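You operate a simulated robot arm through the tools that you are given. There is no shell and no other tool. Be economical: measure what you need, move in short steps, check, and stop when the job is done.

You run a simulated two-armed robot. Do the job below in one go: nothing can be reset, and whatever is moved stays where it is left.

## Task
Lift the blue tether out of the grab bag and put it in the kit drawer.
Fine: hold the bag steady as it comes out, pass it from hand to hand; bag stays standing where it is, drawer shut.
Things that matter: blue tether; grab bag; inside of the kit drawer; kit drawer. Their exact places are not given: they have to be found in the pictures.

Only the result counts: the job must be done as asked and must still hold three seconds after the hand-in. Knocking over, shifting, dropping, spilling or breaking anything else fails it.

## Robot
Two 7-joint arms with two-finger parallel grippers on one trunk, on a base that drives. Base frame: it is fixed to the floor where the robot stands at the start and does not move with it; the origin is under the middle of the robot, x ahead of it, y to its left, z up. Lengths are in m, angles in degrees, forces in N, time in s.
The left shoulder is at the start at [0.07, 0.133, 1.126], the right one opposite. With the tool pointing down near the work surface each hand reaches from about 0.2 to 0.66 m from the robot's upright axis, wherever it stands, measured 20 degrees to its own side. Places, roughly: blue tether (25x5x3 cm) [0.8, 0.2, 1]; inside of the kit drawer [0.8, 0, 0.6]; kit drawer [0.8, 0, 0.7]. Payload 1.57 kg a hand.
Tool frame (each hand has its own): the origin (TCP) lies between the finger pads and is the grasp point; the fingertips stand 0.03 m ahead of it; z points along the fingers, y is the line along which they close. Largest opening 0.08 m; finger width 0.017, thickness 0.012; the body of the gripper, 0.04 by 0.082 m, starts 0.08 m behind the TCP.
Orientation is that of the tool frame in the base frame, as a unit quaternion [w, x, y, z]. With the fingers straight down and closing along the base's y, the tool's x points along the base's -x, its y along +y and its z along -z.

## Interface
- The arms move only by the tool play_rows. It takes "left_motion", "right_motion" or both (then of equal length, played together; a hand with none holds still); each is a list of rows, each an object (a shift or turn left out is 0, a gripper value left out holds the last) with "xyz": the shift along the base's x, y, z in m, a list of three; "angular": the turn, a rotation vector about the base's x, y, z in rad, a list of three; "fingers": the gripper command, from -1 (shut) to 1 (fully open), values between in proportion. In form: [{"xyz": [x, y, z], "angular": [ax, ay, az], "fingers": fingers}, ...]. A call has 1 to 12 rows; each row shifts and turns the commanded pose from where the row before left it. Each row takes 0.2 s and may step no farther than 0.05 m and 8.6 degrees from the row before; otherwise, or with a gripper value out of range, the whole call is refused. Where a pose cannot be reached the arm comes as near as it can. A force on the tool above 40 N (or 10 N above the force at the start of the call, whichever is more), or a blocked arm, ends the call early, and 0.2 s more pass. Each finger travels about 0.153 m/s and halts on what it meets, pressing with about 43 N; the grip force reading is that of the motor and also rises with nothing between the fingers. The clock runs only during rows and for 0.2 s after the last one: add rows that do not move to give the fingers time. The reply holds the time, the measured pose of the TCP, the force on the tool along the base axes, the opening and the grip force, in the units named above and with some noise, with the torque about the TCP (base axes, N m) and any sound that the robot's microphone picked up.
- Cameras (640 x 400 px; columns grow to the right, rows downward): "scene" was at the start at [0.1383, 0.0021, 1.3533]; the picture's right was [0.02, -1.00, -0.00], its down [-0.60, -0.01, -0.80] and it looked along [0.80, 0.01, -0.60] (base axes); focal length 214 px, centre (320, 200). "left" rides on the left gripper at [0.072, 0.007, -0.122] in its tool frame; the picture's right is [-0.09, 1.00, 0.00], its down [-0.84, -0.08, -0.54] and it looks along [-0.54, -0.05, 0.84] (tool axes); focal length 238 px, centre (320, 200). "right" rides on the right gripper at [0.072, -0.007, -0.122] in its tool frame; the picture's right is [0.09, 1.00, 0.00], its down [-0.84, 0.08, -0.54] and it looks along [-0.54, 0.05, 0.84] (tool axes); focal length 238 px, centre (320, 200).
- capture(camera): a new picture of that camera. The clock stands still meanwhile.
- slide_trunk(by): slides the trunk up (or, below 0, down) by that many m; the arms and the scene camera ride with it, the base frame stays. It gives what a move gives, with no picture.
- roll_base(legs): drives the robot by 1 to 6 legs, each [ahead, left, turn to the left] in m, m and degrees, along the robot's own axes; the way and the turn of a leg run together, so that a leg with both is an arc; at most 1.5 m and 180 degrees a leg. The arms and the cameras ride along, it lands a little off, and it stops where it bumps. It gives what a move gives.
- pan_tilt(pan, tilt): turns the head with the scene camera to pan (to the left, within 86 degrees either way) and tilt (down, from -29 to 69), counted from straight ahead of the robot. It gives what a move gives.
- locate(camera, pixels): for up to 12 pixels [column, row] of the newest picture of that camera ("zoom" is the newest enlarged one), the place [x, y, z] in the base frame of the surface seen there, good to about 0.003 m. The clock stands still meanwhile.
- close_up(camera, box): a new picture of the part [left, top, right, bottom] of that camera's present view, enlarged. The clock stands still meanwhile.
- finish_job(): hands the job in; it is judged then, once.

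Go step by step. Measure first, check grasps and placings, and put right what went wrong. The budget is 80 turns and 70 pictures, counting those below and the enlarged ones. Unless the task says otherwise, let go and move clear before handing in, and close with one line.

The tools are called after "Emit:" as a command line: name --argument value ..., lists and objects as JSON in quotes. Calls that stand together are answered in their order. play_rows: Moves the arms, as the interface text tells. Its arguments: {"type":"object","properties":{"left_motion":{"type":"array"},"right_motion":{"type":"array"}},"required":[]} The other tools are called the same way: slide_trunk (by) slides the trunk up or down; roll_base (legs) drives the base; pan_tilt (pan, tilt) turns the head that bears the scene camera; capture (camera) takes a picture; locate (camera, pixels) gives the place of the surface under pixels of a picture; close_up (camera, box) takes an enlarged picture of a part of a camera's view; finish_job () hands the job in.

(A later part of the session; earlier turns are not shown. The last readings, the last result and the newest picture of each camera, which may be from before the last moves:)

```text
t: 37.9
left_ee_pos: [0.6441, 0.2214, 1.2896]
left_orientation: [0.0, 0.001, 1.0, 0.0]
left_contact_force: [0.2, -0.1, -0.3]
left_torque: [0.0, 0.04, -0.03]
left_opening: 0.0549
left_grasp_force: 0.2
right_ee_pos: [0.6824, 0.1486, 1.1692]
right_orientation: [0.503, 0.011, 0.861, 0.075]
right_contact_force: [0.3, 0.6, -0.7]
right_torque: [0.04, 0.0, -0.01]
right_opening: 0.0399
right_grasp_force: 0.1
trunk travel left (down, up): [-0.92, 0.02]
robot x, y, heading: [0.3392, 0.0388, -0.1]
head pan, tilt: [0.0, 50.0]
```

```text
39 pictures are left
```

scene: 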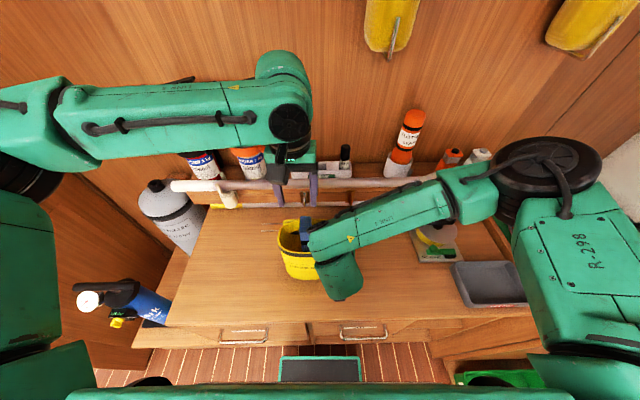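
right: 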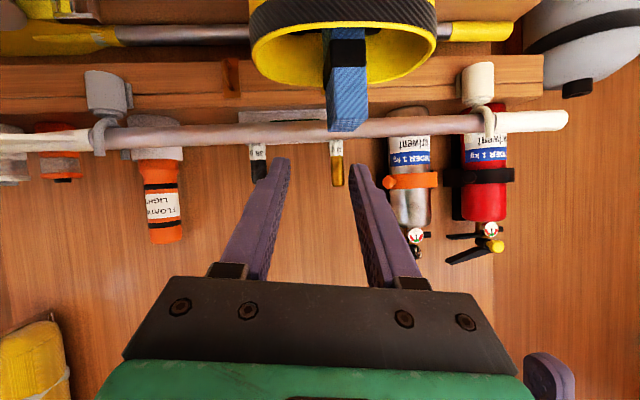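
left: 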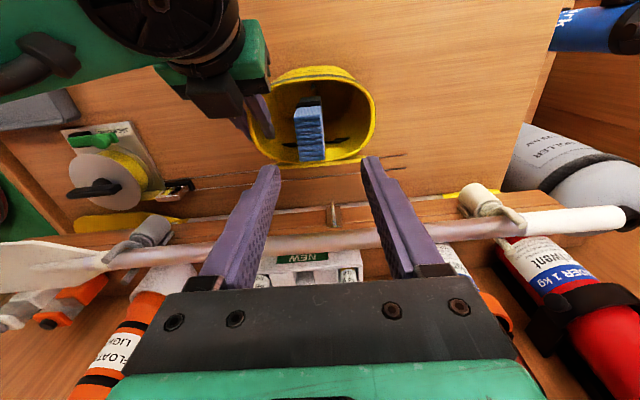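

The bag stands, but the right hand got turned by about 18° when the arm folded against the robot. I restore its orientation, move to pre-grasp, and move the left hand away from it.

Emit:
play_rows --left_motion '[{"xyz": [0, 0.04, 0]}, {"xyz": [0, 0.04, 0]}, {"xyz": [0, 0.02, 0]}, {}, {}, {}, {}]' --right_motion '[{"xyz": [0, 0, 0.0]}, {"xyz": [-0.005, -0.01, 0], "angular": [-0.049, 0.09, -0.012]}, {"xyz": [-0.005, -0.01, 0], "angular": [-0.049, 0.09, -0.012]}, {"xyz": [-0.005, -0.01, 0], "angular": [-0.049, 0.09, -0.012]}, {"xyz": [-0.005, -0.008, -0.01]}, {"xyz": [-0.006, 0, -0.012]}, {}]'

Emit:
capture --camera "right"

Emit:
capture --camera "scene"

Emit:
locate --camera "right" --pixels '[[320, 142], [318, 120], [275, 165], [358, 170], [325, 125], [385, 185]]'

```text
t: 39.5
left_ee_pos: [0.6433, 0.3205, 1.2887]
left_orientation: [0.0, 0.002, 1.0, -0.001]
left_contact_force: [0.5, 0.4, 0.5]
left_torque: [0.0, 0.01, -0.01]
left_opening: 0.0552
left_grasp_force: 0.1
right_ee_pos: [0.6566, 0.1101, 1.1457]
right_orientation: [0.384, 0.0, 0.923, -0.001]
right_contact_force: [-0.3, -0.3, 0.8]
right_torque: [0.0, -0.07, 0.0]
right_opening: 0.04
right_grasp_force: 0.0
trunk travel left (down, up): [-0.92, 0.02]
robot x, y, heading: [0.3376, 0.0369, -0.0]
head pan, tilt: [0.0, 50.0]
```

```text
38 pictures are left
```

right: 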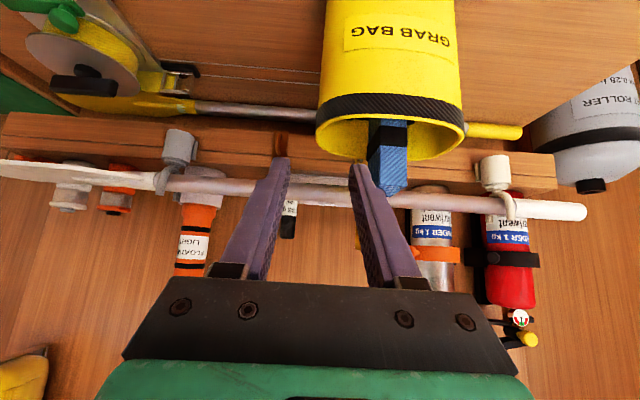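

```text
37 pictures are left
```

scene: 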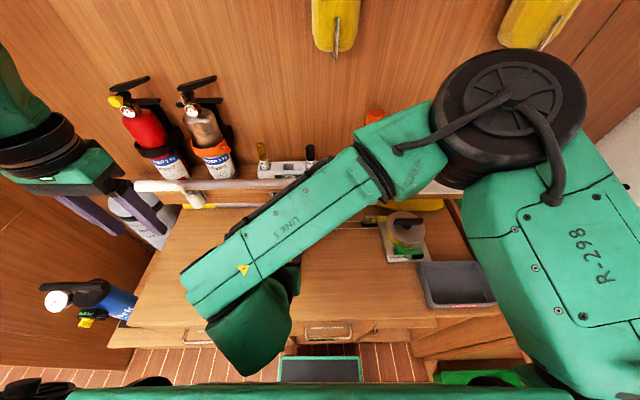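

```text
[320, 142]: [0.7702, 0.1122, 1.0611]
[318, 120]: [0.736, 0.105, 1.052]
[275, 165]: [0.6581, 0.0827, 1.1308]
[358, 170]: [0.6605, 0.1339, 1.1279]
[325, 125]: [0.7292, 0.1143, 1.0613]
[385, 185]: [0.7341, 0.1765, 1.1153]
```

Orientation is restored and the rim is where it was (wall centre y≈0.110). I slide in, grip, then bring the left over stepwise.

Emit:
play_rows --right_motion '[{"xyz": [0.025, 0.0, -0.025]}, {"xyz": [0.025, 0.0, -0.025]}, {"xyz": [0.025, 0.001, -0.024]}, {"xyz": [0.023, 0.001, -0.023]}, {}, {"fingers": -0.4}, {"fingers": -0.6}, {"fingers": -0.8}, {"fingers": -1}, {}]'

Emit:
play_rows --left_motion '[{"xyz": [0.03, 0, -0.01]}, {"xyz": [0.03, 0, -0.02]}, {"xyz": [0.03, -0.02, -0.02]}, {"xyz": [0.024, -0.03, -0.01]}, {"xyz": [0.0, -0.03, 0]}, {"xyz": [0.0, -0.03, 0]}, {"xyz": [0.0, -0.028, 0]}, {}]'

Emit:
capture --camera "left"

Emit:
capture --camera "scene"

```text
t: 41.6
left_ee_pos: [0.6429, 0.3226, 1.2888]
left_orientation: [0.0, 0.002, 1.0, 0.001]
left_contact_force: [1.0, 0.5, -0.1]
left_torque: [0.02, -0.02, -0.01]
left_opening: 0.0549
left_grasp_force: 0.1
right_ee_pos: [0.7553, 0.1137, 1.0485]
right_orientation: [0.383, 0.001, 0.924, 0.0]
right_contact_force: [-0.6, 1.9, 0.9]
right_torque: [0.31, -0.01, 0.19]
right_opening: 0.0123
right_grasp_force: 29.5
trunk travel left (down, up): [-0.92, 0.02]
robot x, y, heading: [0.3372, 0.0416, 0.1]
head pan, tilt: [0.0, 50.0]
```

```text
t: 43.5
left_ee_pos: [0.7561, 0.1808, 1.2299]
left_orientation: [0.0, 0.002, 1.0, 0.0]
left_contact_force: [-0.2, 0.5, -0.1]
left_torque: [0.0, 0.01, 0.02]
left_opening: 0.0548
left_grasp_force: 0.1
right_ee_pos: [0.7551, 0.1129, 1.0487]
right_orientation: [0.384, 0.0, 0.923, -0.002]
right_contact_force: [-0.2, -0.2, -0.1]
right_torque: [0.29, -0.02, 0.11]
right_opening: 0.0124
right_grasp_force: 29.4
trunk travel left (down, up): [-0.92, 0.02]
robot x, y, heading: [0.3369, 0.0386, -0.1]
head pan, tilt: [0.0, 50.0]
```

```text
36 pictures are left
```

left: 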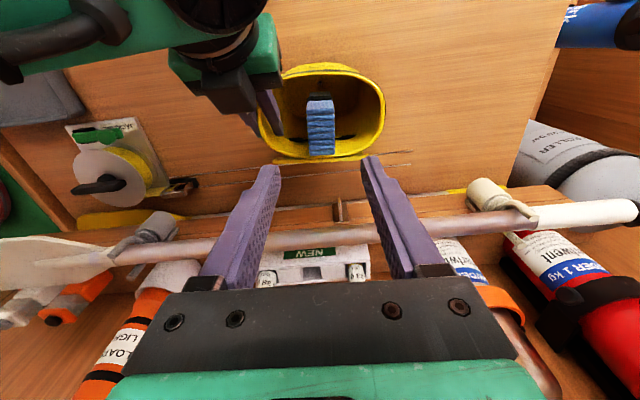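

```text
35 pictures are left
```

scene: 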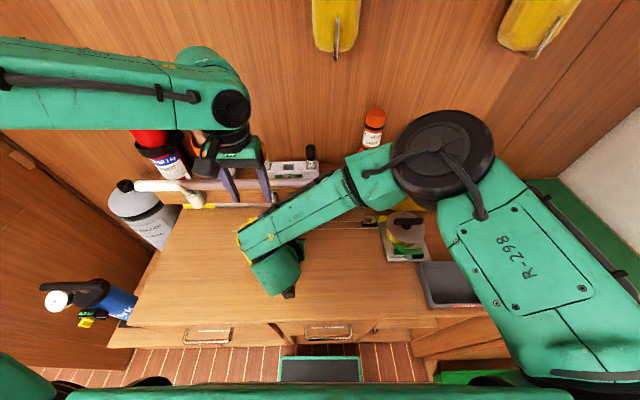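

The left hand reached (0.756, 0.181, 1.230), above the tether at (320,130). I measure the tether top from here.

Emit:
locate --camera "left" --pixels '[[310, 105], [333, 103], [311, 150], [333, 150], [321, 125], [272, 175], [370, 165], [322, 68]]'

```text
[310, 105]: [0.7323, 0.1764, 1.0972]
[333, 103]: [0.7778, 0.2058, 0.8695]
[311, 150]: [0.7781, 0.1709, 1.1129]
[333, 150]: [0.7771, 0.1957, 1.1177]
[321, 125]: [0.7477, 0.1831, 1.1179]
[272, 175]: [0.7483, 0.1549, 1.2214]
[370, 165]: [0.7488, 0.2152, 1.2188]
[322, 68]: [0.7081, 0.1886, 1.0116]
```

Tether centre y≈0.183 lies between the fingers (0.155–0.215). I descend to z≈1.093 and close gently.

Emit:
play_rows --left_motion '[{"xyz": [0, 0, -0.035]}, {"xyz": [0, 0, -0.035]}, {"xyz": [0, 0, -0.035]}, {"xyz": [0, 0, -0.03]}, {}]'

Emit:
capture --camera "left"

```text
t: 44.6
left_ee_pos: [0.7565, 0.1829, 1.0931]
left_orientation: [0.0, 0.002, 1.0, 0.0]
left_contact_force: [-0.3, 0.0, -0.2]
left_torque: [0.03, -0.02, -0.06]
left_opening: 0.0546
left_grasp_force: 0.0
right_ee_pos: [0.7553, 0.1128, 1.0485]
right_orientation: [0.384, 0.0, 0.923, 0.0]
right_contact_force: [-0.3, -1.1, 1.5]
right_torque: [0.31, -0.06, 0.09]
right_opening: 0.0122
right_grasp_force: 29.6
trunk travel left (down, up): [-0.92, 0.02]
robot x, y, heading: [0.3403, 0.0411, -0.2]
head pan, tilt: [0.0, 50.0]
```

```text
34 pictures are left
```

left: 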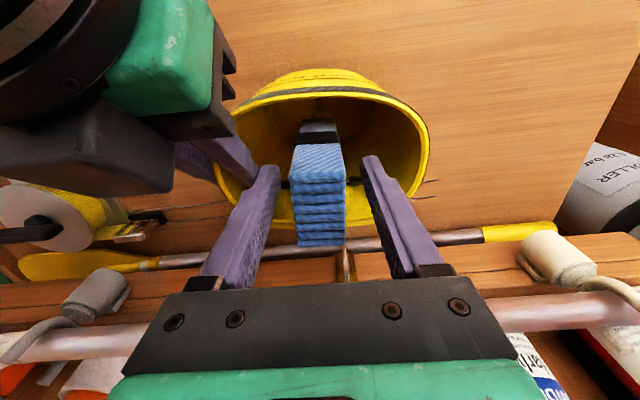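

The tether (320,210) stands centred between the left fingers. I close the grip and lift slightly, watching forces.

Emit:
play_rows --left_motion '[{"fingers": 0.0}, {"fingers": -0.2}, {"fingers": -0.5}, {"fingers": -1}, {}, {}, {"xyz": [0, 0, 0.01]}, {"xyz": [0, 0, 0.01]}, {}]'

Emit:
capture --camera "left"

```text
t: 46.6
left_ee_pos: [0.7566, 0.1827, 1.1139]
left_orientation: [0.0, 0.002, 1.0, 0.0]
left_contact_force: [-0.2, -0.2, -3.6]
left_torque: [-0.01, 0.03, 0.01]
left_opening: 0.0278
left_grasp_force: 37.9
right_ee_pos: [0.7561, 0.1116, 1.0491]
right_orientation: [0.384, -0.001, 0.923, 0.001]
right_contact_force: [-1.1, -2.0, 3.7]
right_torque: [0.29, 0.14, 0.11]
right_opening: 0.0122
right_grasp_force: 29.4
trunk travel left (down, up): [-0.92, 0.02]
robot x, y, heading: [0.337, 0.0399, -0.0]
head pan, tilt: [0.0, 50.0]
```

```text
33 pictures are left
```

left: 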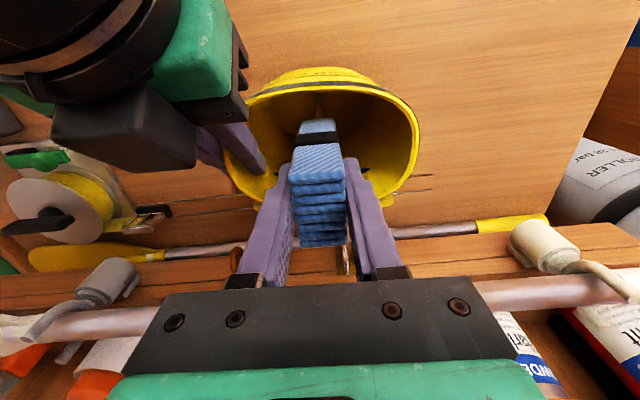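

Held at 28 mm, 38 N; lift load 3.6 N. I go on lifting straight up slowly.

Emit:
play_rows --left_motion '[{"xyz": [0, 0, 0.018]}, {"xyz": [0, 0, 0.018]}, {"xyz": [0, 0, 0.018]}, {"xyz": [0, 0, 0.018]}, {"xyz": [0, 0, 0.018]}, {"xyz": [0, 0, 0.018]}, {"xyz": [0, 0, 0.018]}, {"xyz": [0, 0, 0.018]}, {"xyz": [0, 0, 0.018]}, {"xyz": [0, 0, 0.018]}, {"xyz": [0, 0, 0.018]}, {}]'

Emit:
capture --camera "left"

Emit:
capture --camera "scene"

```text
t: 49.2
left_ee_pos: [0.7581, 0.1822, 1.3142]
left_orientation: [0.0, 0.002, 1.0, 0.0]
left_contact_force: [0.9, 0.5, -2.7]
left_torque: [0.04, -0.01, -0.02]
left_opening: 0.0278
left_grasp_force: 38.1
right_ee_pos: [0.7561, 0.1117, 1.0484]
right_orientation: [0.384, 0.0, 0.923, 0.001]
right_contact_force: [-1.1, -1.6, 3.5]
right_torque: [0.32, 0.12, 0.14]
right_opening: 0.0121
right_grasp_force: 29.9
trunk travel left (down, up): [-0.92, 0.02]
robot x, y, heading: [0.3336, 0.0384, 0.2]
head pan, tilt: [0.0, 50.0]
```

```text
32 pictures are left
```

left: 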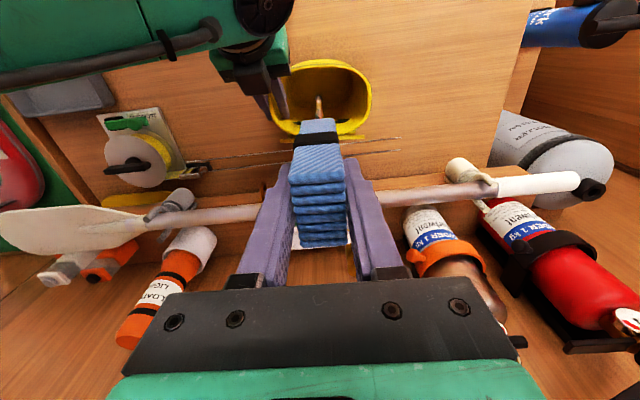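

```text
31 pictures are left
```

scene: 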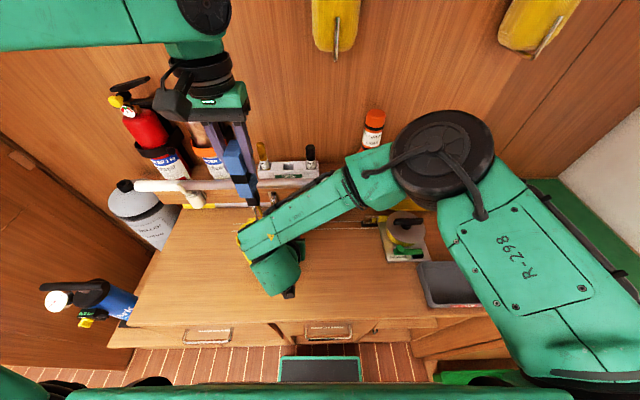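

The tether hangs from the left hand with a brass clip at (320,105). I check how high its lower end is relative to the rim.

Emit:
locate --camera "left" --pixels '[[319, 99], [319, 108], [319, 122], [300, 70], [340, 130]]'

Emit:
close_up --camera "scene" --box '[200, 120, 320, 240]'

```text
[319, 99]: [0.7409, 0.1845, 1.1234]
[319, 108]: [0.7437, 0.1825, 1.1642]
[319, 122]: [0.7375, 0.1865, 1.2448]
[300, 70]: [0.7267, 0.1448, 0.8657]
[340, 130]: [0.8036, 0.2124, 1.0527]
```

```text
3.33 times, centred on (260, 180) of scene
```

zoom: 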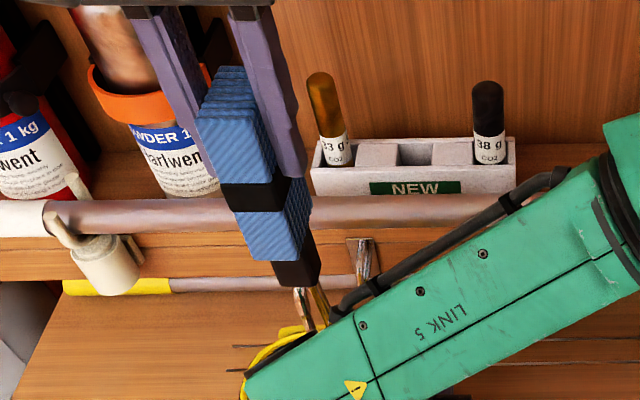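

The lower end is around z 1.09–1.12, above the rim (1.061). I raise the left 4 cm more, then release the bag and slide the right hand out.

Emit:
play_rows --left_motion '[{"xyz": [0, 0, 0.02]}, {"xyz": [0, 0, 0.02]}, {}, {}, {}, {}, {}, {}, {}]' --right_motion '[{}, {}, {"fingers": -0.5}, {"fingers": 0.0}, {"xyz": [-0.025, 0, 0.025]}, {"xyz": [-0.025, 0, 0.025]}, {"xyz": [-0.025, 0, 0.025]}, {"xyz": [-0.025, 0, 0.025]}, {}]'

Emit:
capture --camera "right"

Emit:
locate --camera "right" --pixels '[[325, 125], [320, 142], [460, 128], [390, 100]]'

```text
t: 51.2
left_ee_pos: [0.7602, 0.183, 1.3529]
left_orientation: [0.0, 0.002, 1.0, 0.0]
left_contact_force: [-0.3, 0.4, -3.7]
left_torque: [0.01, 0.03, -0.03]
left_opening: 0.0277
left_grasp_force: 38.0
right_ee_pos: [0.657, 0.1109, 1.1498]
right_orientation: [0.383, 0.0, 0.924, 0.0]
right_contact_force: [0.4, -0.5, 0.1]
right_torque: [-0.03, 0.0, 0.0]
right_opening: 0.0397
right_grasp_force: 0.1
trunk travel left (down, up): [-0.92, 0.02]
robot x, y, heading: [0.3395, 0.0369, -0.1]
head pan, tilt: [0.0, 50.0]
```

```text
29 pictures are left
```

right: 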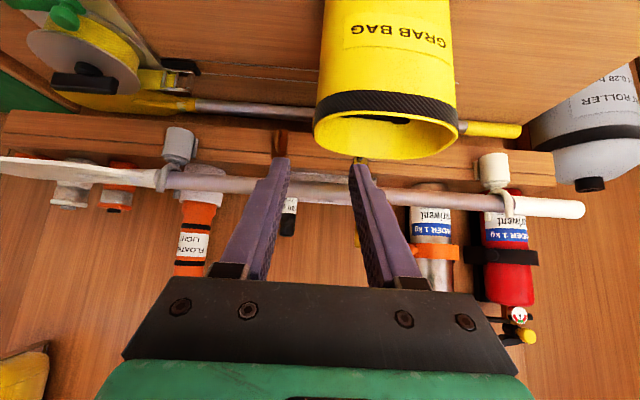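

```text
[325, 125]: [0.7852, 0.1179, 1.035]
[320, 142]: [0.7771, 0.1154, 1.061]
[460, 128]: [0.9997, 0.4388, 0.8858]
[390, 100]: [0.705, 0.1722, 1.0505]
```

The bag stands where it was, empty of the tether (its rim at (320,142)→ y 0.115). I back the robot off with the tether held high, then lower the trunk.

Emit:
roll_base --legs '[[-0.37, 0.0, 0], [0.0, 0.08, 0]]'

Emit:
slide_trunk --by -0.28

Emit:
pan_tilt --pan -5 --tilt 40

Emit:
capture --camera "scene"

```text
t: 54.2
left_ee_pos: [0.3955, 0.2511, 1.3545]
left_orientation: [-0.001, 0.0, 1.0, 0.005]
left_contact_force: [0.9, -1.1, -3.3]
left_torque: [0.07, 0.03, 0.02]
left_opening: 0.0279
left_grasp_force: 37.8
right_ee_pos: [0.2916, 0.1816, 1.15]
right_orientation: [0.382, 0.0, 0.924, 0.005]
right_contact_force: [0.6, -0.8, 0.5]
right_torque: [0.07, 0.03, 0.03]
right_opening: 0.04
right_grasp_force: 0.1
trunk travel left (down, up): [-0.92, 0.02]
robot x, y, heading: [-0.0267, 0.1178, 0.2]
head pan, tilt: [0.0, 50.0]
```

```text
t: 57.1
left_ee_pos: [0.3937, 0.2623, 1.0732]
left_orientation: [0.001, 0.001, 1.0, 0.001]
left_contact_force: [0.2, -0.5, -3.8]
left_torque: [0.0, -0.03, -0.01]
left_opening: 0.028
left_grasp_force: 37.8
right_ee_pos: [0.2908, 0.1894, 0.8713]
right_orientation: [0.383, -0.001, 0.924, 0.0]
right_contact_force: [0.5, 1.1, -0.2]
right_torque: [-0.02, 0.04, -0.01]
right_opening: 0.0399
right_grasp_force: 0.1
trunk travel left (down, up): [-0.64, 0.3]
robot x, y, heading: [-0.0308, 0.1189, 0.3]
head pan, tilt: [0.0, 50.0]
```

```text
t: 57.8
left_ee_pos: [0.3933, 0.2622, 1.0732]
left_orientation: [0.0, 0.001, 1.0, -0.001]
left_contact_force: [-0.1, 0.3, -2.5]
left_torque: [-0.01, -0.01, -0.01]
left_opening: 0.0277
left_grasp_force: 37.9
right_ee_pos: [0.2904, 0.1914, 0.8685]
right_orientation: [0.383, -0.003, 0.924, 0.002]
right_contact_force: [0.0, 0.0, -0.1]
right_torque: [0.01, -0.03, 0.01]
right_opening: 0.0399
right_grasp_force: 0.0
trunk travel left (down, up): [-0.64, 0.3]
robot x, y, heading: [-0.0266, 0.1196, 0.2]
head pan, tilt: [-5.0, 40.0]
```

```text
28 pictures are left
```

scene: 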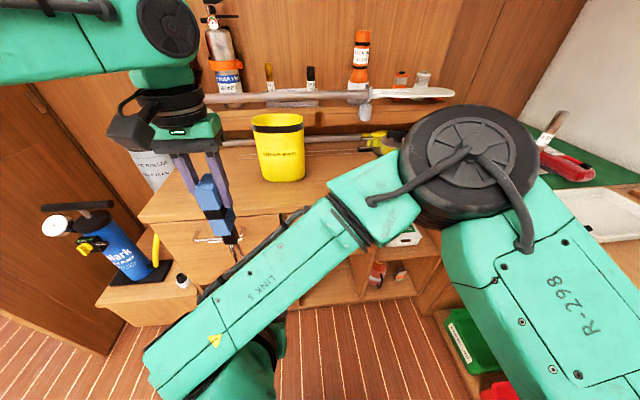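

The bag stands and the left holds the tether at (0.393, 0.262). I turn the right hand back to vertical and bring it in front of the kit drawer handle.

Emit:
play_rows --right_motion '[{"xyz": [0, -0.044, 0]}, {"xyz": [0.01, -0.044, 0.01]}, {"xyz": [0.02, -0.03, 0.01]}, {"xyz": [0.02, -0.03, 0.01]}, {"xyz": [0.02, -0.028, 0.01], "angular": [0, 0.131, 0]}, {"xyz": [0.02, 0, 0.01], "angular": [0, 0.131, 0]}, {"xyz": [0.02, 0, 0.01], "angular": [0, 0.131, 0]}, {"xyz": [0.02, 0, 0.01], "angular": [0, 0.131, 0]}, {"xyz": [0.02, 0, 0.0], "angular": [0, 0.131, 0]}, {"xyz": [0.02, 0, 0.0], "angular": [0, 0.131, 0]}, {}]'

Emit:
capture --camera "right"

Emit:
capture --camera "scene"

```text
t: 60.2
left_ee_pos: [0.3929, 0.2615, 1.0725]
left_orientation: [0.001, 0.0, 1.0, 0.0]
left_contact_force: [0.8, -0.7, -4.2]
left_torque: [0.0, -0.01, -0.03]
left_opening: 0.0277
left_grasp_force: 37.5
right_ee_pos: [0.4604, 0.0133, 0.9382]
right_orientation: [-0.001, -0.001, 1.0, 0.002]
right_contact_force: [0.3, 0.4, 0.6]
right_torque: [-0.01, -0.01, -0.02]
right_opening: 0.0399
right_grasp_force: 0.0
trunk travel left (down, up): [-0.64, 0.3]
robot x, y, heading: [-0.0248, 0.1181, 0.1]
head pan, tilt: [-5.0, 40.0]
```

```text
27 pictures are left
```

right: 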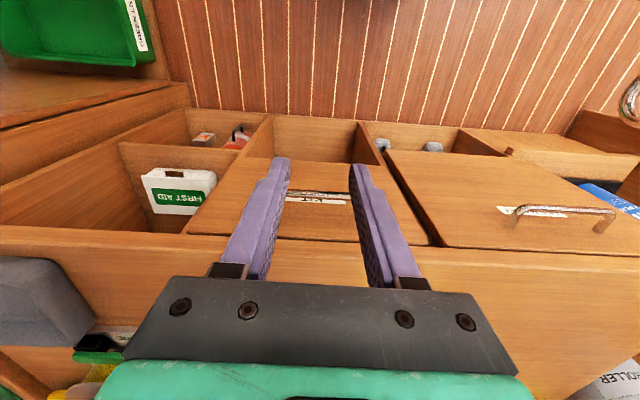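

```text
26 pictures are left
```

scene: 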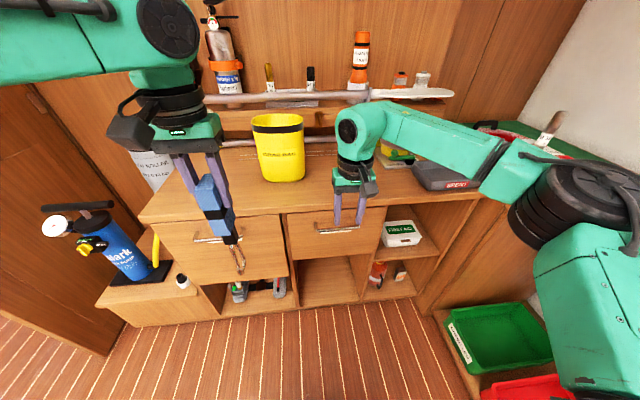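

The kit handle is seen at (318,195) between the right fingers. I enlarge and measure the bar and face.

Emit:
close_up --camera "right" --box '[260, 160, 380, 250]'

Emit:
locate --camera "right" --pixels '[[318, 193], [318, 196], [318, 200], [300, 193], [345, 196], [318, 215], [318, 236], [318, 250], [236, 258]]'

Emit:
locate --camera "scene" --pixels '[[340, 229], [320, 230], [236, 258], [238, 270], [207, 215]]'

```text
4.44 times, centred on (320, 205) of right
```

zoom: 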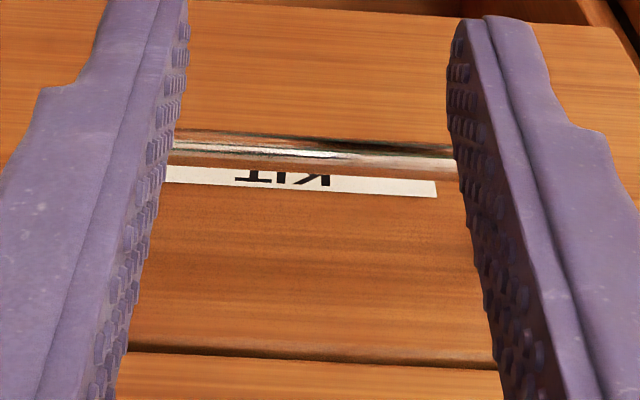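

```text
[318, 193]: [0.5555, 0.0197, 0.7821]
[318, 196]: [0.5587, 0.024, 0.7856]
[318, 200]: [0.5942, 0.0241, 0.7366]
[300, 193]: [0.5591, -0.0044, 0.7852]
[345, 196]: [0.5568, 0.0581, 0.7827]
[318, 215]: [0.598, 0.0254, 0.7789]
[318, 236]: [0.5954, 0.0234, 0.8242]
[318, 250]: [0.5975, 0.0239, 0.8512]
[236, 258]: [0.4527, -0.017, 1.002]
```

```text
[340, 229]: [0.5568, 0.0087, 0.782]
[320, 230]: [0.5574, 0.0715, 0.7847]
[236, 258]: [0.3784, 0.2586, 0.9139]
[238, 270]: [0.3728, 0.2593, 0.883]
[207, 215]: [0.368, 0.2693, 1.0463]
```

Bar front at x 0.557, z≈0.783; face at x 0.5965, so a ~29 mm gap. I put the fingertips behind the bar: move to x 0.580, then down to z 0.795.

Emit:
play_rows --right_motion '[{"xyz": [0.04, 0.0, 0]}, {"xyz": [0.04, 0.0, 0]}, {"xyz": [0.039, 0.0, 0]}, {}, {}]'

Emit:
capture --camera "right"

```text
t: 61.4
left_ee_pos: [0.3938, 0.262, 1.0727]
left_orientation: [0.0, 0.0, 1.0, 0.0]
left_contact_force: [-0.7, -0.1, -4.4]
left_torque: [-0.01, 0.03, 0.04]
left_opening: 0.028
left_grasp_force: 38.1
right_ee_pos: [0.5595, 0.0161, 0.9368]
right_orientation: [0.001, -0.002, 1.0, 0.001]
right_contact_force: [-0.7, -0.7, 0.2]
right_torque: [-0.01, -0.03, 0.01]
right_opening: 0.04
right_grasp_force: 0.0
right hand out of reach, approached as far as the arm can: row 3
trunk travel left (down, up): [-0.64, 0.3]
robot x, y, heading: [-0.0301, 0.119, 0.2]
head pan, tilt: [-5.0, 40.0]
```

```text
24 pictures are left
```

right: 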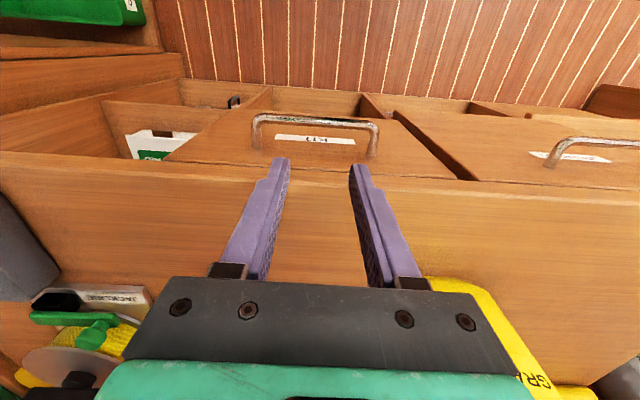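

Out of reach at x 0.56, so I pull the hand back a little and advance the base 0.1 m.

Emit:
play_rows --right_motion '[{"xyz": [-0.04, 0.0, 0]}, {"xyz": [-0.04, 0.0, 0]}, {}]'

Emit:
roll_base --legs '[[0.1, 0.0, 0]]'

Emit:
play_rows --right_motion '[{}, {}]'

```text
t: 62.2
left_ee_pos: [0.3946, 0.2616, 1.0718]
left_orientation: [-0.001, 0.0, 1.0, 0.0]
left_contact_force: [-0.1, 0.0, -3.5]
left_torque: [0.0, 0.0, 0.0]
left_opening: 0.0282
left_grasp_force: 38.2
right_ee_pos: [0.4805, 0.016, 0.9394]
right_orientation: [0.0, 0.0, 1.0, 0.002]
right_contact_force: [0.0, 0.6, -0.2]
right_torque: [0.05, -0.01, -0.01]
right_opening: 0.0401
right_grasp_force: 0.1
trunk travel left (down, up): [-0.64, 0.3]
robot x, y, heading: [-0.0284, 0.1176, 0.1]
head pan, tilt: [-5.0, 40.0]
```

```text
t: 63.3
left_ee_pos: [0.4924, 0.2607, 1.0735]
left_orientation: [0.001, 0.001, 1.0, 0.0]
left_contact_force: [0.2, 0.0, -2.8]
left_torque: [-0.01, -0.01, 0.0]
left_opening: 0.0278
left_grasp_force: 38.5
right_ee_pos: [0.5781, 0.0142, 0.9402]
right_orientation: [0.0, 0.0, 1.0, 0.001]
right_contact_force: [-0.4, -0.1, 0.1]
right_torque: [0.02, -0.02, -0.01]
right_opening: 0.04
right_grasp_force: 0.1
trunk travel left (down, up): [-0.64, 0.3]
robot x, y, heading: [0.0732, 0.116, 0.0]
head pan, tilt: [-5.0, 40.0]
```

```text
t: 63.9
left_ee_pos: [0.4926, 0.2611, 1.0728]
left_orientation: [0.001, 0.0, 1.0, 0.0]
left_contact_force: [-0.4, 0.6, -4.8]
left_torque: [0.02, -0.02, 0.0]
left_opening: 0.0277
left_grasp_force: 38.2
right_ee_pos: [0.5786, 0.0146, 0.9398]
right_orientation: [-0.001, 0.0, 1.0, 0.001]
right_contact_force: [0.4, 0.0, 0.3]
right_torque: [0.01, 0.04, -0.02]
right_opening: 0.04
right_grasp_force: 0.2
trunk travel left (down, up): [-0.64, 0.3]
robot x, y, heading: [0.0703, 0.1175, -0.0]
head pan, tilt: [-5.0, 40.0]
```

The right hand is at x 0.5786, right over the gap. I lower it in steps to z 0.795.

Emit:
play_rows --right_motion '[{"xyz": [0.0015, 0.0, -0.04]}, {"xyz": [0, 0.0, -0.04]}, {"xyz": [0, 0.0, -0.03]}, {"xyz": [0, 0.0, -0.02]}, {"xyz": [0, 0.0, -0.015]}, {}]'

Emit:
capture --camera "right"

```text
t: 65.3
left_ee_pos: [0.4925, 0.2623, 1.0728]
left_orientation: [0.0, 0.0, 1.0, 0.0]
left_contact_force: [-0.8, -0.4, -3.6]
left_torque: [-0.02, 0.0, -0.01]
left_opening: 0.0278
left_grasp_force: 37.5
right_ee_pos: [0.5801, 0.0153, 0.7948]
right_orientation: [0.0, 0.0, 1.0, 0.0]
right_contact_force: [0.2, 0.5, -0.6]
right_torque: [0.0, -0.02, 0.02]
right_opening: 0.0399
right_grasp_force: 0.0
trunk travel left (down, up): [-0.64, 0.3]
robot x, y, heading: [0.0704, 0.1174, -0.0]
head pan, tilt: [-5.0, 40.0]
```

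```text
23 pictures are left
```

right: 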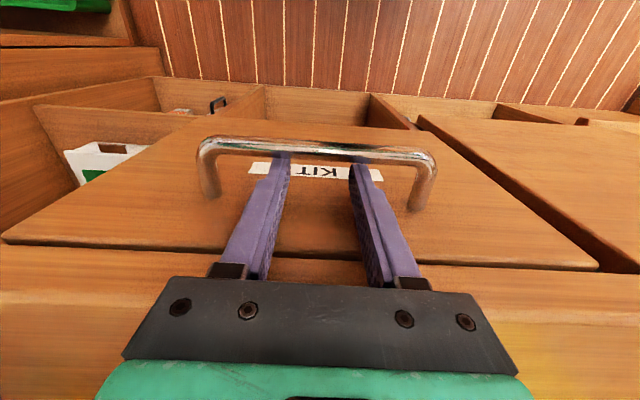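

Both fingertips are behind the bar (265–375,150). I pull the drawer out toward the robot.

Emit:
play_rows --right_motion '[{"xyz": [-0.02, 0.0, 0]}, {"xyz": [-0.025, 0.0, 0]}, {"xyz": [-0.025, 0.0, 0]}, {"xyz": [-0.025, 0.0, 0]}, {"xyz": [-0.025, 0.0, 0]}, {"xyz": [-0.025, 0.0, 0]}, {"xyz": [-0.025, 0.0, 0]}, {"xyz": [-0.025, 0.0, 0]}, {"xyz": [-0.025, 0.0, 0]}, {"xyz": [-0.02, 0.0, 0]}, {}]'

Emit:
capture --camera "scene"

```text
t: 67.7
left_ee_pos: [0.4932, 0.262, 1.0723]
left_orientation: [0.0, 0.002, 1.0, 0.0]
left_contact_force: [-0.2, -0.6, -4.5]
left_torque: [0.03, 0.0, 0.0]
left_opening: 0.0278
left_grasp_force: 38.1
right_ee_pos: [0.3374, 0.0147, 0.7934]
right_orientation: [0.0, 0.0, 1.0, 0.001]
right_contact_force: [-0.6, 0.7, 0.1]
right_torque: [-0.02, 0.01, 0.0]
right_opening: 0.0401
right_grasp_force: 0.1
trunk travel left (down, up): [-0.64, 0.3]
robot x, y, heading: [0.0715, 0.1152, -0.1]
head pan, tilt: [-5.0, 40.0]
```

```text
22 pictures are left
```

scene: 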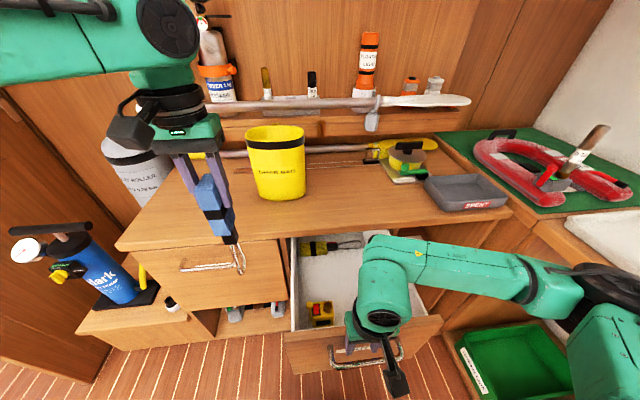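

The drawer is open about 0.24 m and holds other items at (318,245) and (320,313). I lift the right hand out of the handle and to the side to see inside.

Emit:
play_rows --right_motion '[{"xyz": [-0.003, 0.0, 0.04]}, {"xyz": [0, 0.0, 0.05]}, {"xyz": [0.0, -0.02, 0.045]}, {"xyz": [0.0, -0.045, 0.02]}, {"xyz": [0.02, -0.045, 0.01]}, {"xyz": [0.02, -0.045, 0.01]}, {"xyz": [0.02, -0.045, 0.01]}, {}]'

Emit:
pan_tilt --pan -10 --tilt 55

Emit:
capture --camera "scene"

```text
refused: row 5 steps farther than a row can; nothing moved
```

```text
t: 68.5
left_ee_pos: [0.4931, 0.2618, 1.0743]
left_orientation: [0.0, 0.001, 1.0, 0.001]
left_contact_force: [0.2, 0.8, -3.2]
left_torque: [0.0, 0.03, 0.0]
left_opening: 0.0277
left_grasp_force: 37.7
right_ee_pos: [0.3381, 0.0144, 0.7947]
right_orientation: [0.0, 0.0, 1.0, 0.0]
right_contact_force: [-1.2, 0.0, -0.4]
right_torque: [0.02, 0.0, 0.0]
right_opening: 0.04
right_grasp_force: 0.1
trunk travel left (down, up): [-0.64, 0.3]
robot x, y, heading: [0.072, 0.1191, 0.2]
head pan, tilt: [-10.0, 55.0]
```

```text
21 pictures are left
```

scene: 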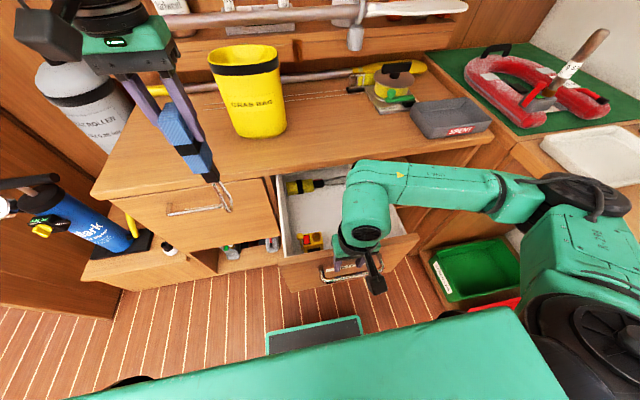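

I pull another 3 cm, then lift the right hand out and aside (smaller steps) and look.

Emit:
play_rows --right_motion '[{"xyz": [-0.015, 0.0, 0]}, {"xyz": [-0.015, 0.0, 0]}, {}, {"xyz": [0.012, 0.0, 0.03]}, {"xyz": [0, 0.0, 0.045]}, {"xyz": [0.0, -0.01, 0.045]}, {"xyz": [0.0, -0.04, 0.02]}, {"xyz": [0.02, -0.04, 0.01]}, {"xyz": [0.02, -0.04, 0.01]}, {"xyz": [0.02, -0.04, 0.01]}, {"xyz": [0.02, -0.04, 0.0]}, {}]'

Emit:
capture --camera "scene"

Emit:
close_up --camera "scene" --box '[240, 150, 440, 300]'

```text
t: 71.1
left_ee_pos: [0.4934, 0.2615, 1.0732]
left_orientation: [0.0, 0.001, 1.0, 0.0]
left_contact_force: [0.5, 0.2, -3.3]
left_torque: [0.04, -0.05, 0.01]
left_opening: 0.0278
left_grasp_force: 38.0
right_ee_pos: [0.4003, -0.193, 0.9643]
right_orientation: [0.0, 0.0, 1.0, 0.001]
right_contact_force: [0.2, 0.3, -0.5]
right_torque: [-0.01, 0.06, 0.0]
right_opening: 0.0401
right_grasp_force: 0.1
trunk travel left (down, up): [-0.64, 0.3]
robot x, y, heading: [0.0711, 0.1175, 0.0]
head pan, tilt: [-10.0, 55.0]
```

```text
20 pictures are left
```

scene: 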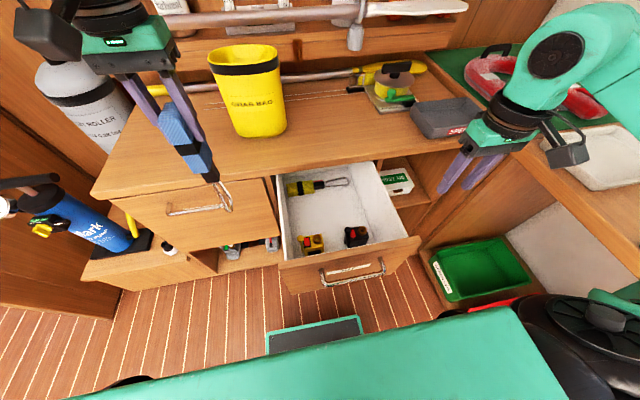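

```text
2.67 times, centred on (340, 225) of scene
```

zoom: 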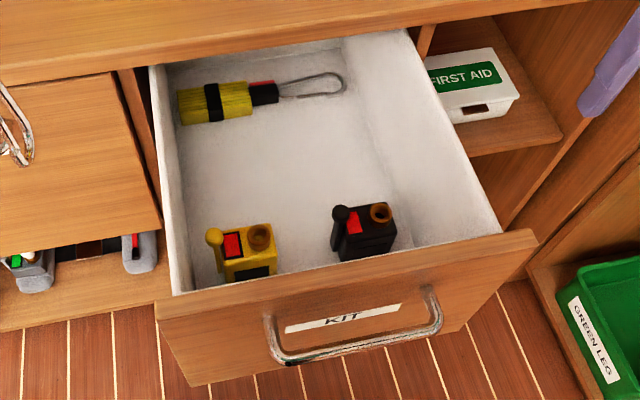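

Inside: a yellow tether at the back (zoom (230,100)) and two small boxes at the front (zoom (240,250),(362,235)); the middle band is free. I measure it.

Emit:
locate --camera "zoom" --pixels '[[185, 150], [385, 150], [280, 160], [240, 112], [180, 122], [330, 97], [230, 228], [365, 210], [470, 190], [170, 200], [340, 290], [420, 60]]'

Emit:
locate --camera "zoom" --pixels '[[178, 290], [510, 235], [345, 265], [262, 228], [300, 200], [400, 200], [150, 70], [405, 35], [270, 85], [212, 232], [405, 245]]'

```text
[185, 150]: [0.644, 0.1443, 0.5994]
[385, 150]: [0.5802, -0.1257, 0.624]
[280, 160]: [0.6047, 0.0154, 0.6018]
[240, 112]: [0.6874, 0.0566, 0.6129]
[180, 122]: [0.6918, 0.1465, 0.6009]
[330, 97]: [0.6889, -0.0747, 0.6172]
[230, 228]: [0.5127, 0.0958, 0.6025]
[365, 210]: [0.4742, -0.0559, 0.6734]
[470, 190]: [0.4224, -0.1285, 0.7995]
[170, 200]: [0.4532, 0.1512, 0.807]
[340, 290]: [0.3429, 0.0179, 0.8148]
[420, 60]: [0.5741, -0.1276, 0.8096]
```

```text
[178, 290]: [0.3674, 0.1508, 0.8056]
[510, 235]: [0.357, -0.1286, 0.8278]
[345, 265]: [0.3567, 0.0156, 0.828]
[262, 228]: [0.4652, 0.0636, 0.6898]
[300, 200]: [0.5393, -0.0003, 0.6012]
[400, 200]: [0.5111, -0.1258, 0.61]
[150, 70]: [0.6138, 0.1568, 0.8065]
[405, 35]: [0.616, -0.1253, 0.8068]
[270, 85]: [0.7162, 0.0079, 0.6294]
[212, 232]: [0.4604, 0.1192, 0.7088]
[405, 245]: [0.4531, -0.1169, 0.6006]
```

The free band runs x≈0.49–0.67, floor z 0.600, inner y from −0.127 to 0.147, so the tether fits along y at x≈0.535. I turn the left hand −90° about x so the tether lies horizontally along −y, and yaw the right hand 90° ready for the hand-over.

Emit:
play_rows --left_motion '[{"angular": [-0.1428, 0, 0], "xyz": [0, 0, 0.01]}, {"angular": [-0.1428, 0, 0], "xyz": [0, 0, 0.01]}, {"angular": [-0.1428, 0, 0]}, {"angular": [-0.1428, 0, 0]}, {"angular": [-0.1428, 0, 0]}, {"angular": [-0.1428, 0, 0]}, {"angular": [-0.1428, 0, 0]}, {"angular": [-0.1428, 0, 0]}, {"angular": [-0.1428, 0, 0]}, {"angular": [-0.1428, 0, 0]}, {"angular": [-0.1428, 0, 0]}, {}]' --right_motion '[{"angular": [0, 0, 0.1428], "xyz": [0.005, 0, 0.02]}, {"angular": [0, 0, 0.1428], "xyz": [0.005, 0, 0.02]}, {"angular": [0, 0, 0.1428], "xyz": [0.005, 0, 0.02]}, {"angular": [0, 0, 0.1428], "xyz": [0.005, 0, 0.02]}, {"angular": [0, 0, 0.1428], "xyz": [0.005, 0, 0.02]}, {"angular": [0, 0, 0.1428], "xyz": [0.005, 0, 0.02]}, {"angular": [0, 0, 0.1428], "xyz": [0.005, 0, 0.02]}, {"angular": [0, 0, 0.1428], "xyz": [0.005, 0, 0.02]}, {"angular": [0, 0, 0.1428], "xyz": [0.01, 0, 0.02]}, {"angular": [0, 0, 0.1428], "xyz": [0.01, 0, 0]}, {"angular": [0, 0, 0.1428], "xyz": [0.01, 0, 0]}, {}]'

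Emit:
pan_tilt --pan 0 --tilt 35

Emit:
capture --camera "scene"

```text
t: 73.7
left_ee_pos: [0.4924, 0.2632, 1.0926]
left_orientation: [0.0, 0.0, 0.802, -0.597]
left_contact_force: [0.3, -0.1, -3.3]
left_torque: [0.24, -0.01, 0.02]
left_opening: 0.0277
left_grasp_force: 37.9
left hand out of reach, approached as far as the arm can: row 10, 11
right_ee_pos: [0.2906, 0.0551, 1.0574]
right_orientation: [0.0, 0.708, -0.706, 0.0]
right_contact_force: [-0.3, 0.7, 0.3]
right_torque: [-0.02, -0.03, -0.02]
right_opening: 0.0399
right_grasp_force: 0.2
right hand out of reach, approached as far as the arm can: row 3, 4, 5, 6, 7, 8, 9, 10, 11
trunk travel left (down, up): [-0.64, 0.3]
robot x, y, heading: [0.0699, 0.118, -0.1]
head pan, tilt: [-10.0, 55.0]
```

```text
t: 74.5
left_ee_pos: [0.494, 0.2625, 1.0945]
left_orientation: [0.001, 0.001, 0.802, -0.598]
left_contact_force: [0.1, 1.0, -3.2]
left_torque: [0.25, 0.02, 0.0]
left_opening: 0.0277
left_grasp_force: 38.5
right_ee_pos: [0.2913, 0.0561, 1.0571]
right_orientation: [0.001, 0.707, -0.707, 0.0]
right_contact_force: [0.0, -0.2, 0.6]
right_torque: [-0.03, 0.04, 0.04]
right_opening: 0.04
right_grasp_force: 0.1
trunk travel left (down, up): [-0.64, 0.3]
robot x, y, heading: [0.0712, 0.1163, 0.2]
head pan, tilt: [0.0, 35.0]
```

```text
18 pictures are left
```

scene: 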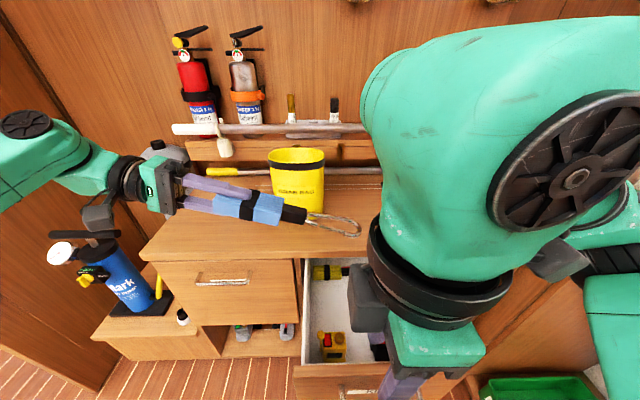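

The left turned to 73° (tether slopes 17° down to the right, clip at (345,225)), and the yawed right hand ended at (0.291, 0.056, 1.057). I raise and tilt the right hand to match, then bring the tether toward the right for the hand-over.

Emit:
play_rows --right_motion '[{"xyz": [0, -0.02, 0.03]}, {"xyz": [0, -0.03, 0.03], "angular": [0.145, 0, 0]}, {"xyz": [0, -0.02, 0.03], "angular": [0.145, 0, 0]}, {"xyz": [0, 0, 0.01]}, {}, {}, {}, {}, {}]' --left_motion '[{}, {}, {}, {"xyz": [-0.02, -0.03, -0.015]}, {"xyz": [-0.02, -0.03, -0.015]}, {"xyz": [-0.02, -0.04, -0.015]}, {"xyz": [-0.02, -0.04, -0.015]}, {"xyz": [-0.01, -0.03, -0.01]}, {}]'

Emit:
capture --camera "scene"

Emit:
capture --camera "right"

```text
t: 76.5
left_ee_pos: [0.4034, 0.0918, 1.0242]
left_orientation: [0.002, 0.0, 0.801, -0.598]
left_contact_force: [-0.4, -0.3, -3.8]
left_torque: [0.18, 0.06, 0.0]
left_opening: 0.0276
left_grasp_force: 37.9
right_ee_pos: [0.2528, 0.015, 1.1396]
right_orientation: [-0.1, 0.7, -0.7, -0.103]
right_contact_force: [0.4, -0.6, -0.3]
right_torque: [0.03, 0.02, -0.01]
right_opening: 0.0399
right_grasp_force: 0.0
right hand out of reach, approached as far as the arm can: row 1, 2, 3
trunk travel left (down, up): [-0.64, 0.3]
robot x, y, heading: [0.0707, 0.1194, -0.2]
head pan, tilt: [0.0, 35.0]
```

```text
17 pictures are left
```

scene: 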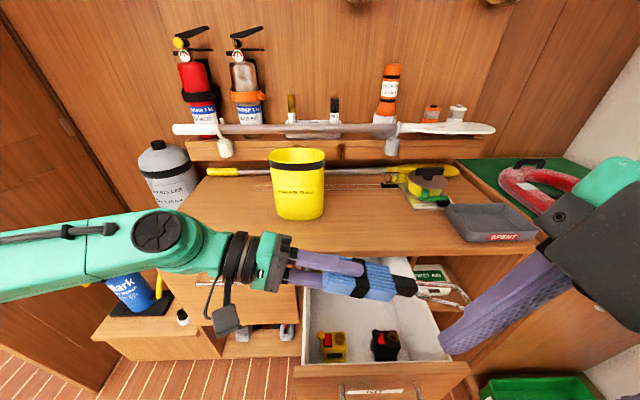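

```text
16 pictures are left
```

right: 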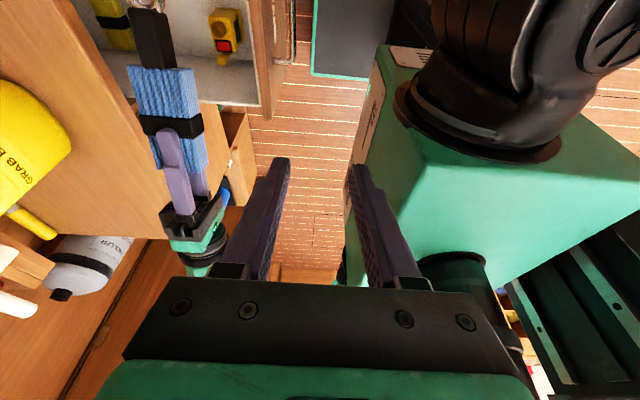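

The tether in the right view: band at (172,125), free blue part at (165,90), black end (150,40). I measure those points for the right-hand grasp.

Emit:
locate --camera "right" --pixels '[[172, 125], [165, 90], [135, 90], [195, 90], [160, 72], [150, 40], [147, 10], [172, 145]]'

Emit:
locate --camera "scene" --pixels '[[362, 280], [385, 285], [404, 288], [465, 298], [342, 268]]'

```text
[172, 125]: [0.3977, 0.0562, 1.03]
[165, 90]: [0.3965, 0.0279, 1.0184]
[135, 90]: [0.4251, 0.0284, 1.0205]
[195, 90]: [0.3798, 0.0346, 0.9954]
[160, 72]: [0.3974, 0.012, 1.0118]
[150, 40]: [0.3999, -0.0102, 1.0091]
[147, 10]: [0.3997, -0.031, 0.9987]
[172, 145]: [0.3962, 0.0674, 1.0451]
```

```text
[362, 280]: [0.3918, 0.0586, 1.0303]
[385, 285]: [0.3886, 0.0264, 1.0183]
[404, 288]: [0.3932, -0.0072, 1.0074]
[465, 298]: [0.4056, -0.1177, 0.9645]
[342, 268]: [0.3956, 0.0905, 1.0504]
```

The grasp point on the tether axis is (0.402, 0.022, 1.004). I open the right hand to 7 cm and move above it along its approach line.

Emit:
play_rows --right_motion '[{"xyz": [0.03, 0, 0], "fingers": 0.75}, {"xyz": [0.03, -0.005, 0]}, {"xyz": [0.03, -0.005, 0]}, {"xyz": [0.03, -0.006, 0]}, {"xyz": [0.029, -0.005, -0.01]}, {"xyz": [0, 0, -0.03]}, {}]'

Emit:
capture --camera "right"

```text
t: 78.1
left_ee_pos: [0.4042, 0.0915, 1.0228]
left_orientation: [0.001, 0.0, 0.802, -0.597]
left_contact_force: [0.3, -0.8, -3.9]
left_torque: [0.26, 0.03, -0.01]
left_opening: 0.0279
left_grasp_force: 38.4
right_ee_pos: [0.2937, 0.0596, 1.0761]
right_orientation: [-0.101, 0.701, -0.699, -0.103]
right_contact_force: [-0.5, 0.2, 1.0]
right_torque: [0.0, 0.02, 0.0]
right_opening: 0.0699
right_grasp_force: 0.1
right hand out of reach, approached as far as the arm can: row 1, 2, 3, 4, 5
trunk travel left (down, up): [-0.64, 0.3]
robot x, y, heading: [0.0709, 0.1207, 0.0]
head pan, tilt: [0.0, 35.0]
```

```text
15 pictures are left
```

right: 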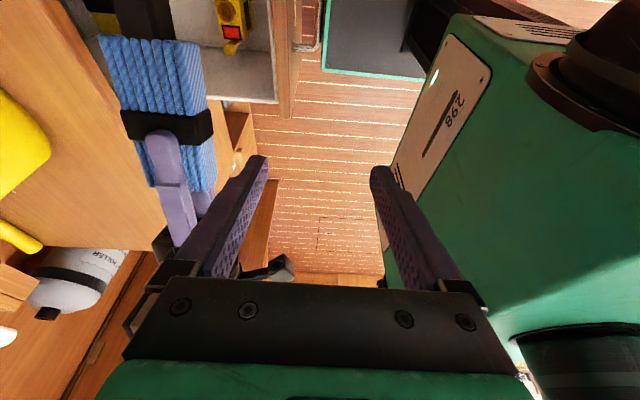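

The yawed-left wrist hits its limit, so I turn the right hand the other way round instead (180° about its own tool axis), moving it clear as it frees up.

Emit:
play_rows --right_motion '[{"xyz": [0, -0.005, 0.01], "angular": [0, 0.0406, -0.1368]}, {"xyz": [0, -0.01, 0.01], "angular": [0, 0.0406, -0.1368]}, {"xyz": [0, -0.01, 0.01], "angular": [0, 0.0406, -0.1368]}, {"xyz": [0, -0.015, 0.01], "angular": [0, 0.0406, -0.1368]}, {"xyz": [0, -0.015, 0.01], "angular": [0, 0.0406, -0.1368]}, {"xyz": [0, -0.02, 0.01], "angular": [0, 0.0406, -0.1368]}, {"xyz": [0.005, -0.02, 0], "angular": [0, 0.0406, -0.1368]}, {"xyz": [0.005, -0.02, 0], "angular": [0, 0.0406, -0.1368]}, {"xyz": [0.01, -0.02, 0], "angular": [0, 0.0406, -0.1368]}, {"xyz": [0.01, -0.01, 0], "angular": [0, 0.0406, -0.1368]}, {"angular": [0, 0.0406, -0.1368]}, {}]'

Emit:
play_rows --right_motion '[{"angular": [0, 0.0406, -0.1368]}, {"angular": [0, 0.0406, -0.1368]}, {"angular": [0, 0.0406, -0.1368]}, {"angular": [0, 0.0406, -0.1368]}, {"angular": [0, 0.0406, -0.1368]}, {"angular": [0, 0.0406, -0.1368]}, {"angular": [0, 0.0406, -0.1368]}, {"angular": [0, 0.0406, -0.1368]}, {"angular": [0, 0.0406, -0.1368]}, {"angular": [0, 0.0406, -0.1368]}, {"angular": [0, 0.0406, -0.1368]}, {}]'

```text
t: 80.7
left_ee_pos: [0.4035, 0.0907, 1.0239]
left_orientation: [0.001, -0.001, 0.802, -0.597]
left_contact_force: [0.2, -0.2, -3.7]
left_torque: [0.23, -0.02, 0.02]
left_opening: 0.028
left_grasp_force: 38.1
right_ee_pos: [0.3244, -0.0864, 1.1357]
right_orientation: [0.0, 0.001, 0.989, 0.145]
right_contact_force: [-0.4, 0.1, -0.3]
right_torque: [-0.02, -0.02, 0.0]
right_opening: 0.0701
right_grasp_force: 0.0
trunk travel left (down, up): [-0.64, 0.3]
robot x, y, heading: [0.0715, 0.1226, -0.1]
head pan, tilt: [0.0, 35.0]
```

```text
t: 83.3
left_ee_pos: [0.4045, 0.0918, 1.0239]
left_orientation: [0.001, -0.001, 0.802, -0.598]
left_contact_force: [1.2, 0.7, -3.8]
left_torque: [0.25, 0.01, -0.03]
left_opening: 0.0278
left_grasp_force: 38.2
right_ee_pos: [0.3233, -0.0846, 1.1349]
right_orientation: [-0.101, 0.7, 0.7, 0.102]
right_contact_force: [-0.1, -0.6, -0.3]
right_torque: [0.01, -0.02, 0.0]
right_opening: 0.0701
right_grasp_force: 0.0
trunk travel left (down, up): [-0.64, 0.3]
robot x, y, heading: [0.0696, 0.1162, 0.1]
head pan, tilt: [0.0, 35.0]
```

The turn worked without limits. I move above the grasp point.

Emit:
play_rows --right_motion '[{"xyz": [0.026, 0.026, -0.005]}, {"xyz": [0.026, 0.026, -0.01]}, {"xyz": [0.027, 0.027, -0.02]}, {}]'

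Emit:
capture --camera "right"

```text
t: 84.3
left_ee_pos: [0.4031, 0.0911, 1.0229]
left_orientation: [0.002, 0.0, 0.802, -0.597]
left_contact_force: [0.2, 0.2, -3.2]
left_torque: [0.24, 0.0, 0.02]
left_opening: 0.0278
left_grasp_force: 37.8
right_ee_pos: [0.4012, -0.0074, 1.1012]
right_orientation: [-0.1, 0.699, 0.7, 0.103]
right_contact_force: [-0.1, 0.0, -0.7]
right_torque: [0.0, 0.01, -0.04]
right_opening: 0.0701
right_grasp_force: 0.0
trunk travel left (down, up): [-0.64, 0.3]
robot x, y, heading: [0.0706, 0.1158, 0.1]
head pan, tilt: [0.0, 35.0]
```

```text
14 pictures are left
```

right: 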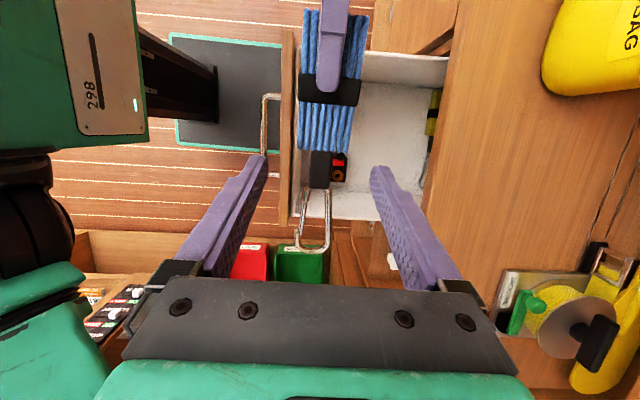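

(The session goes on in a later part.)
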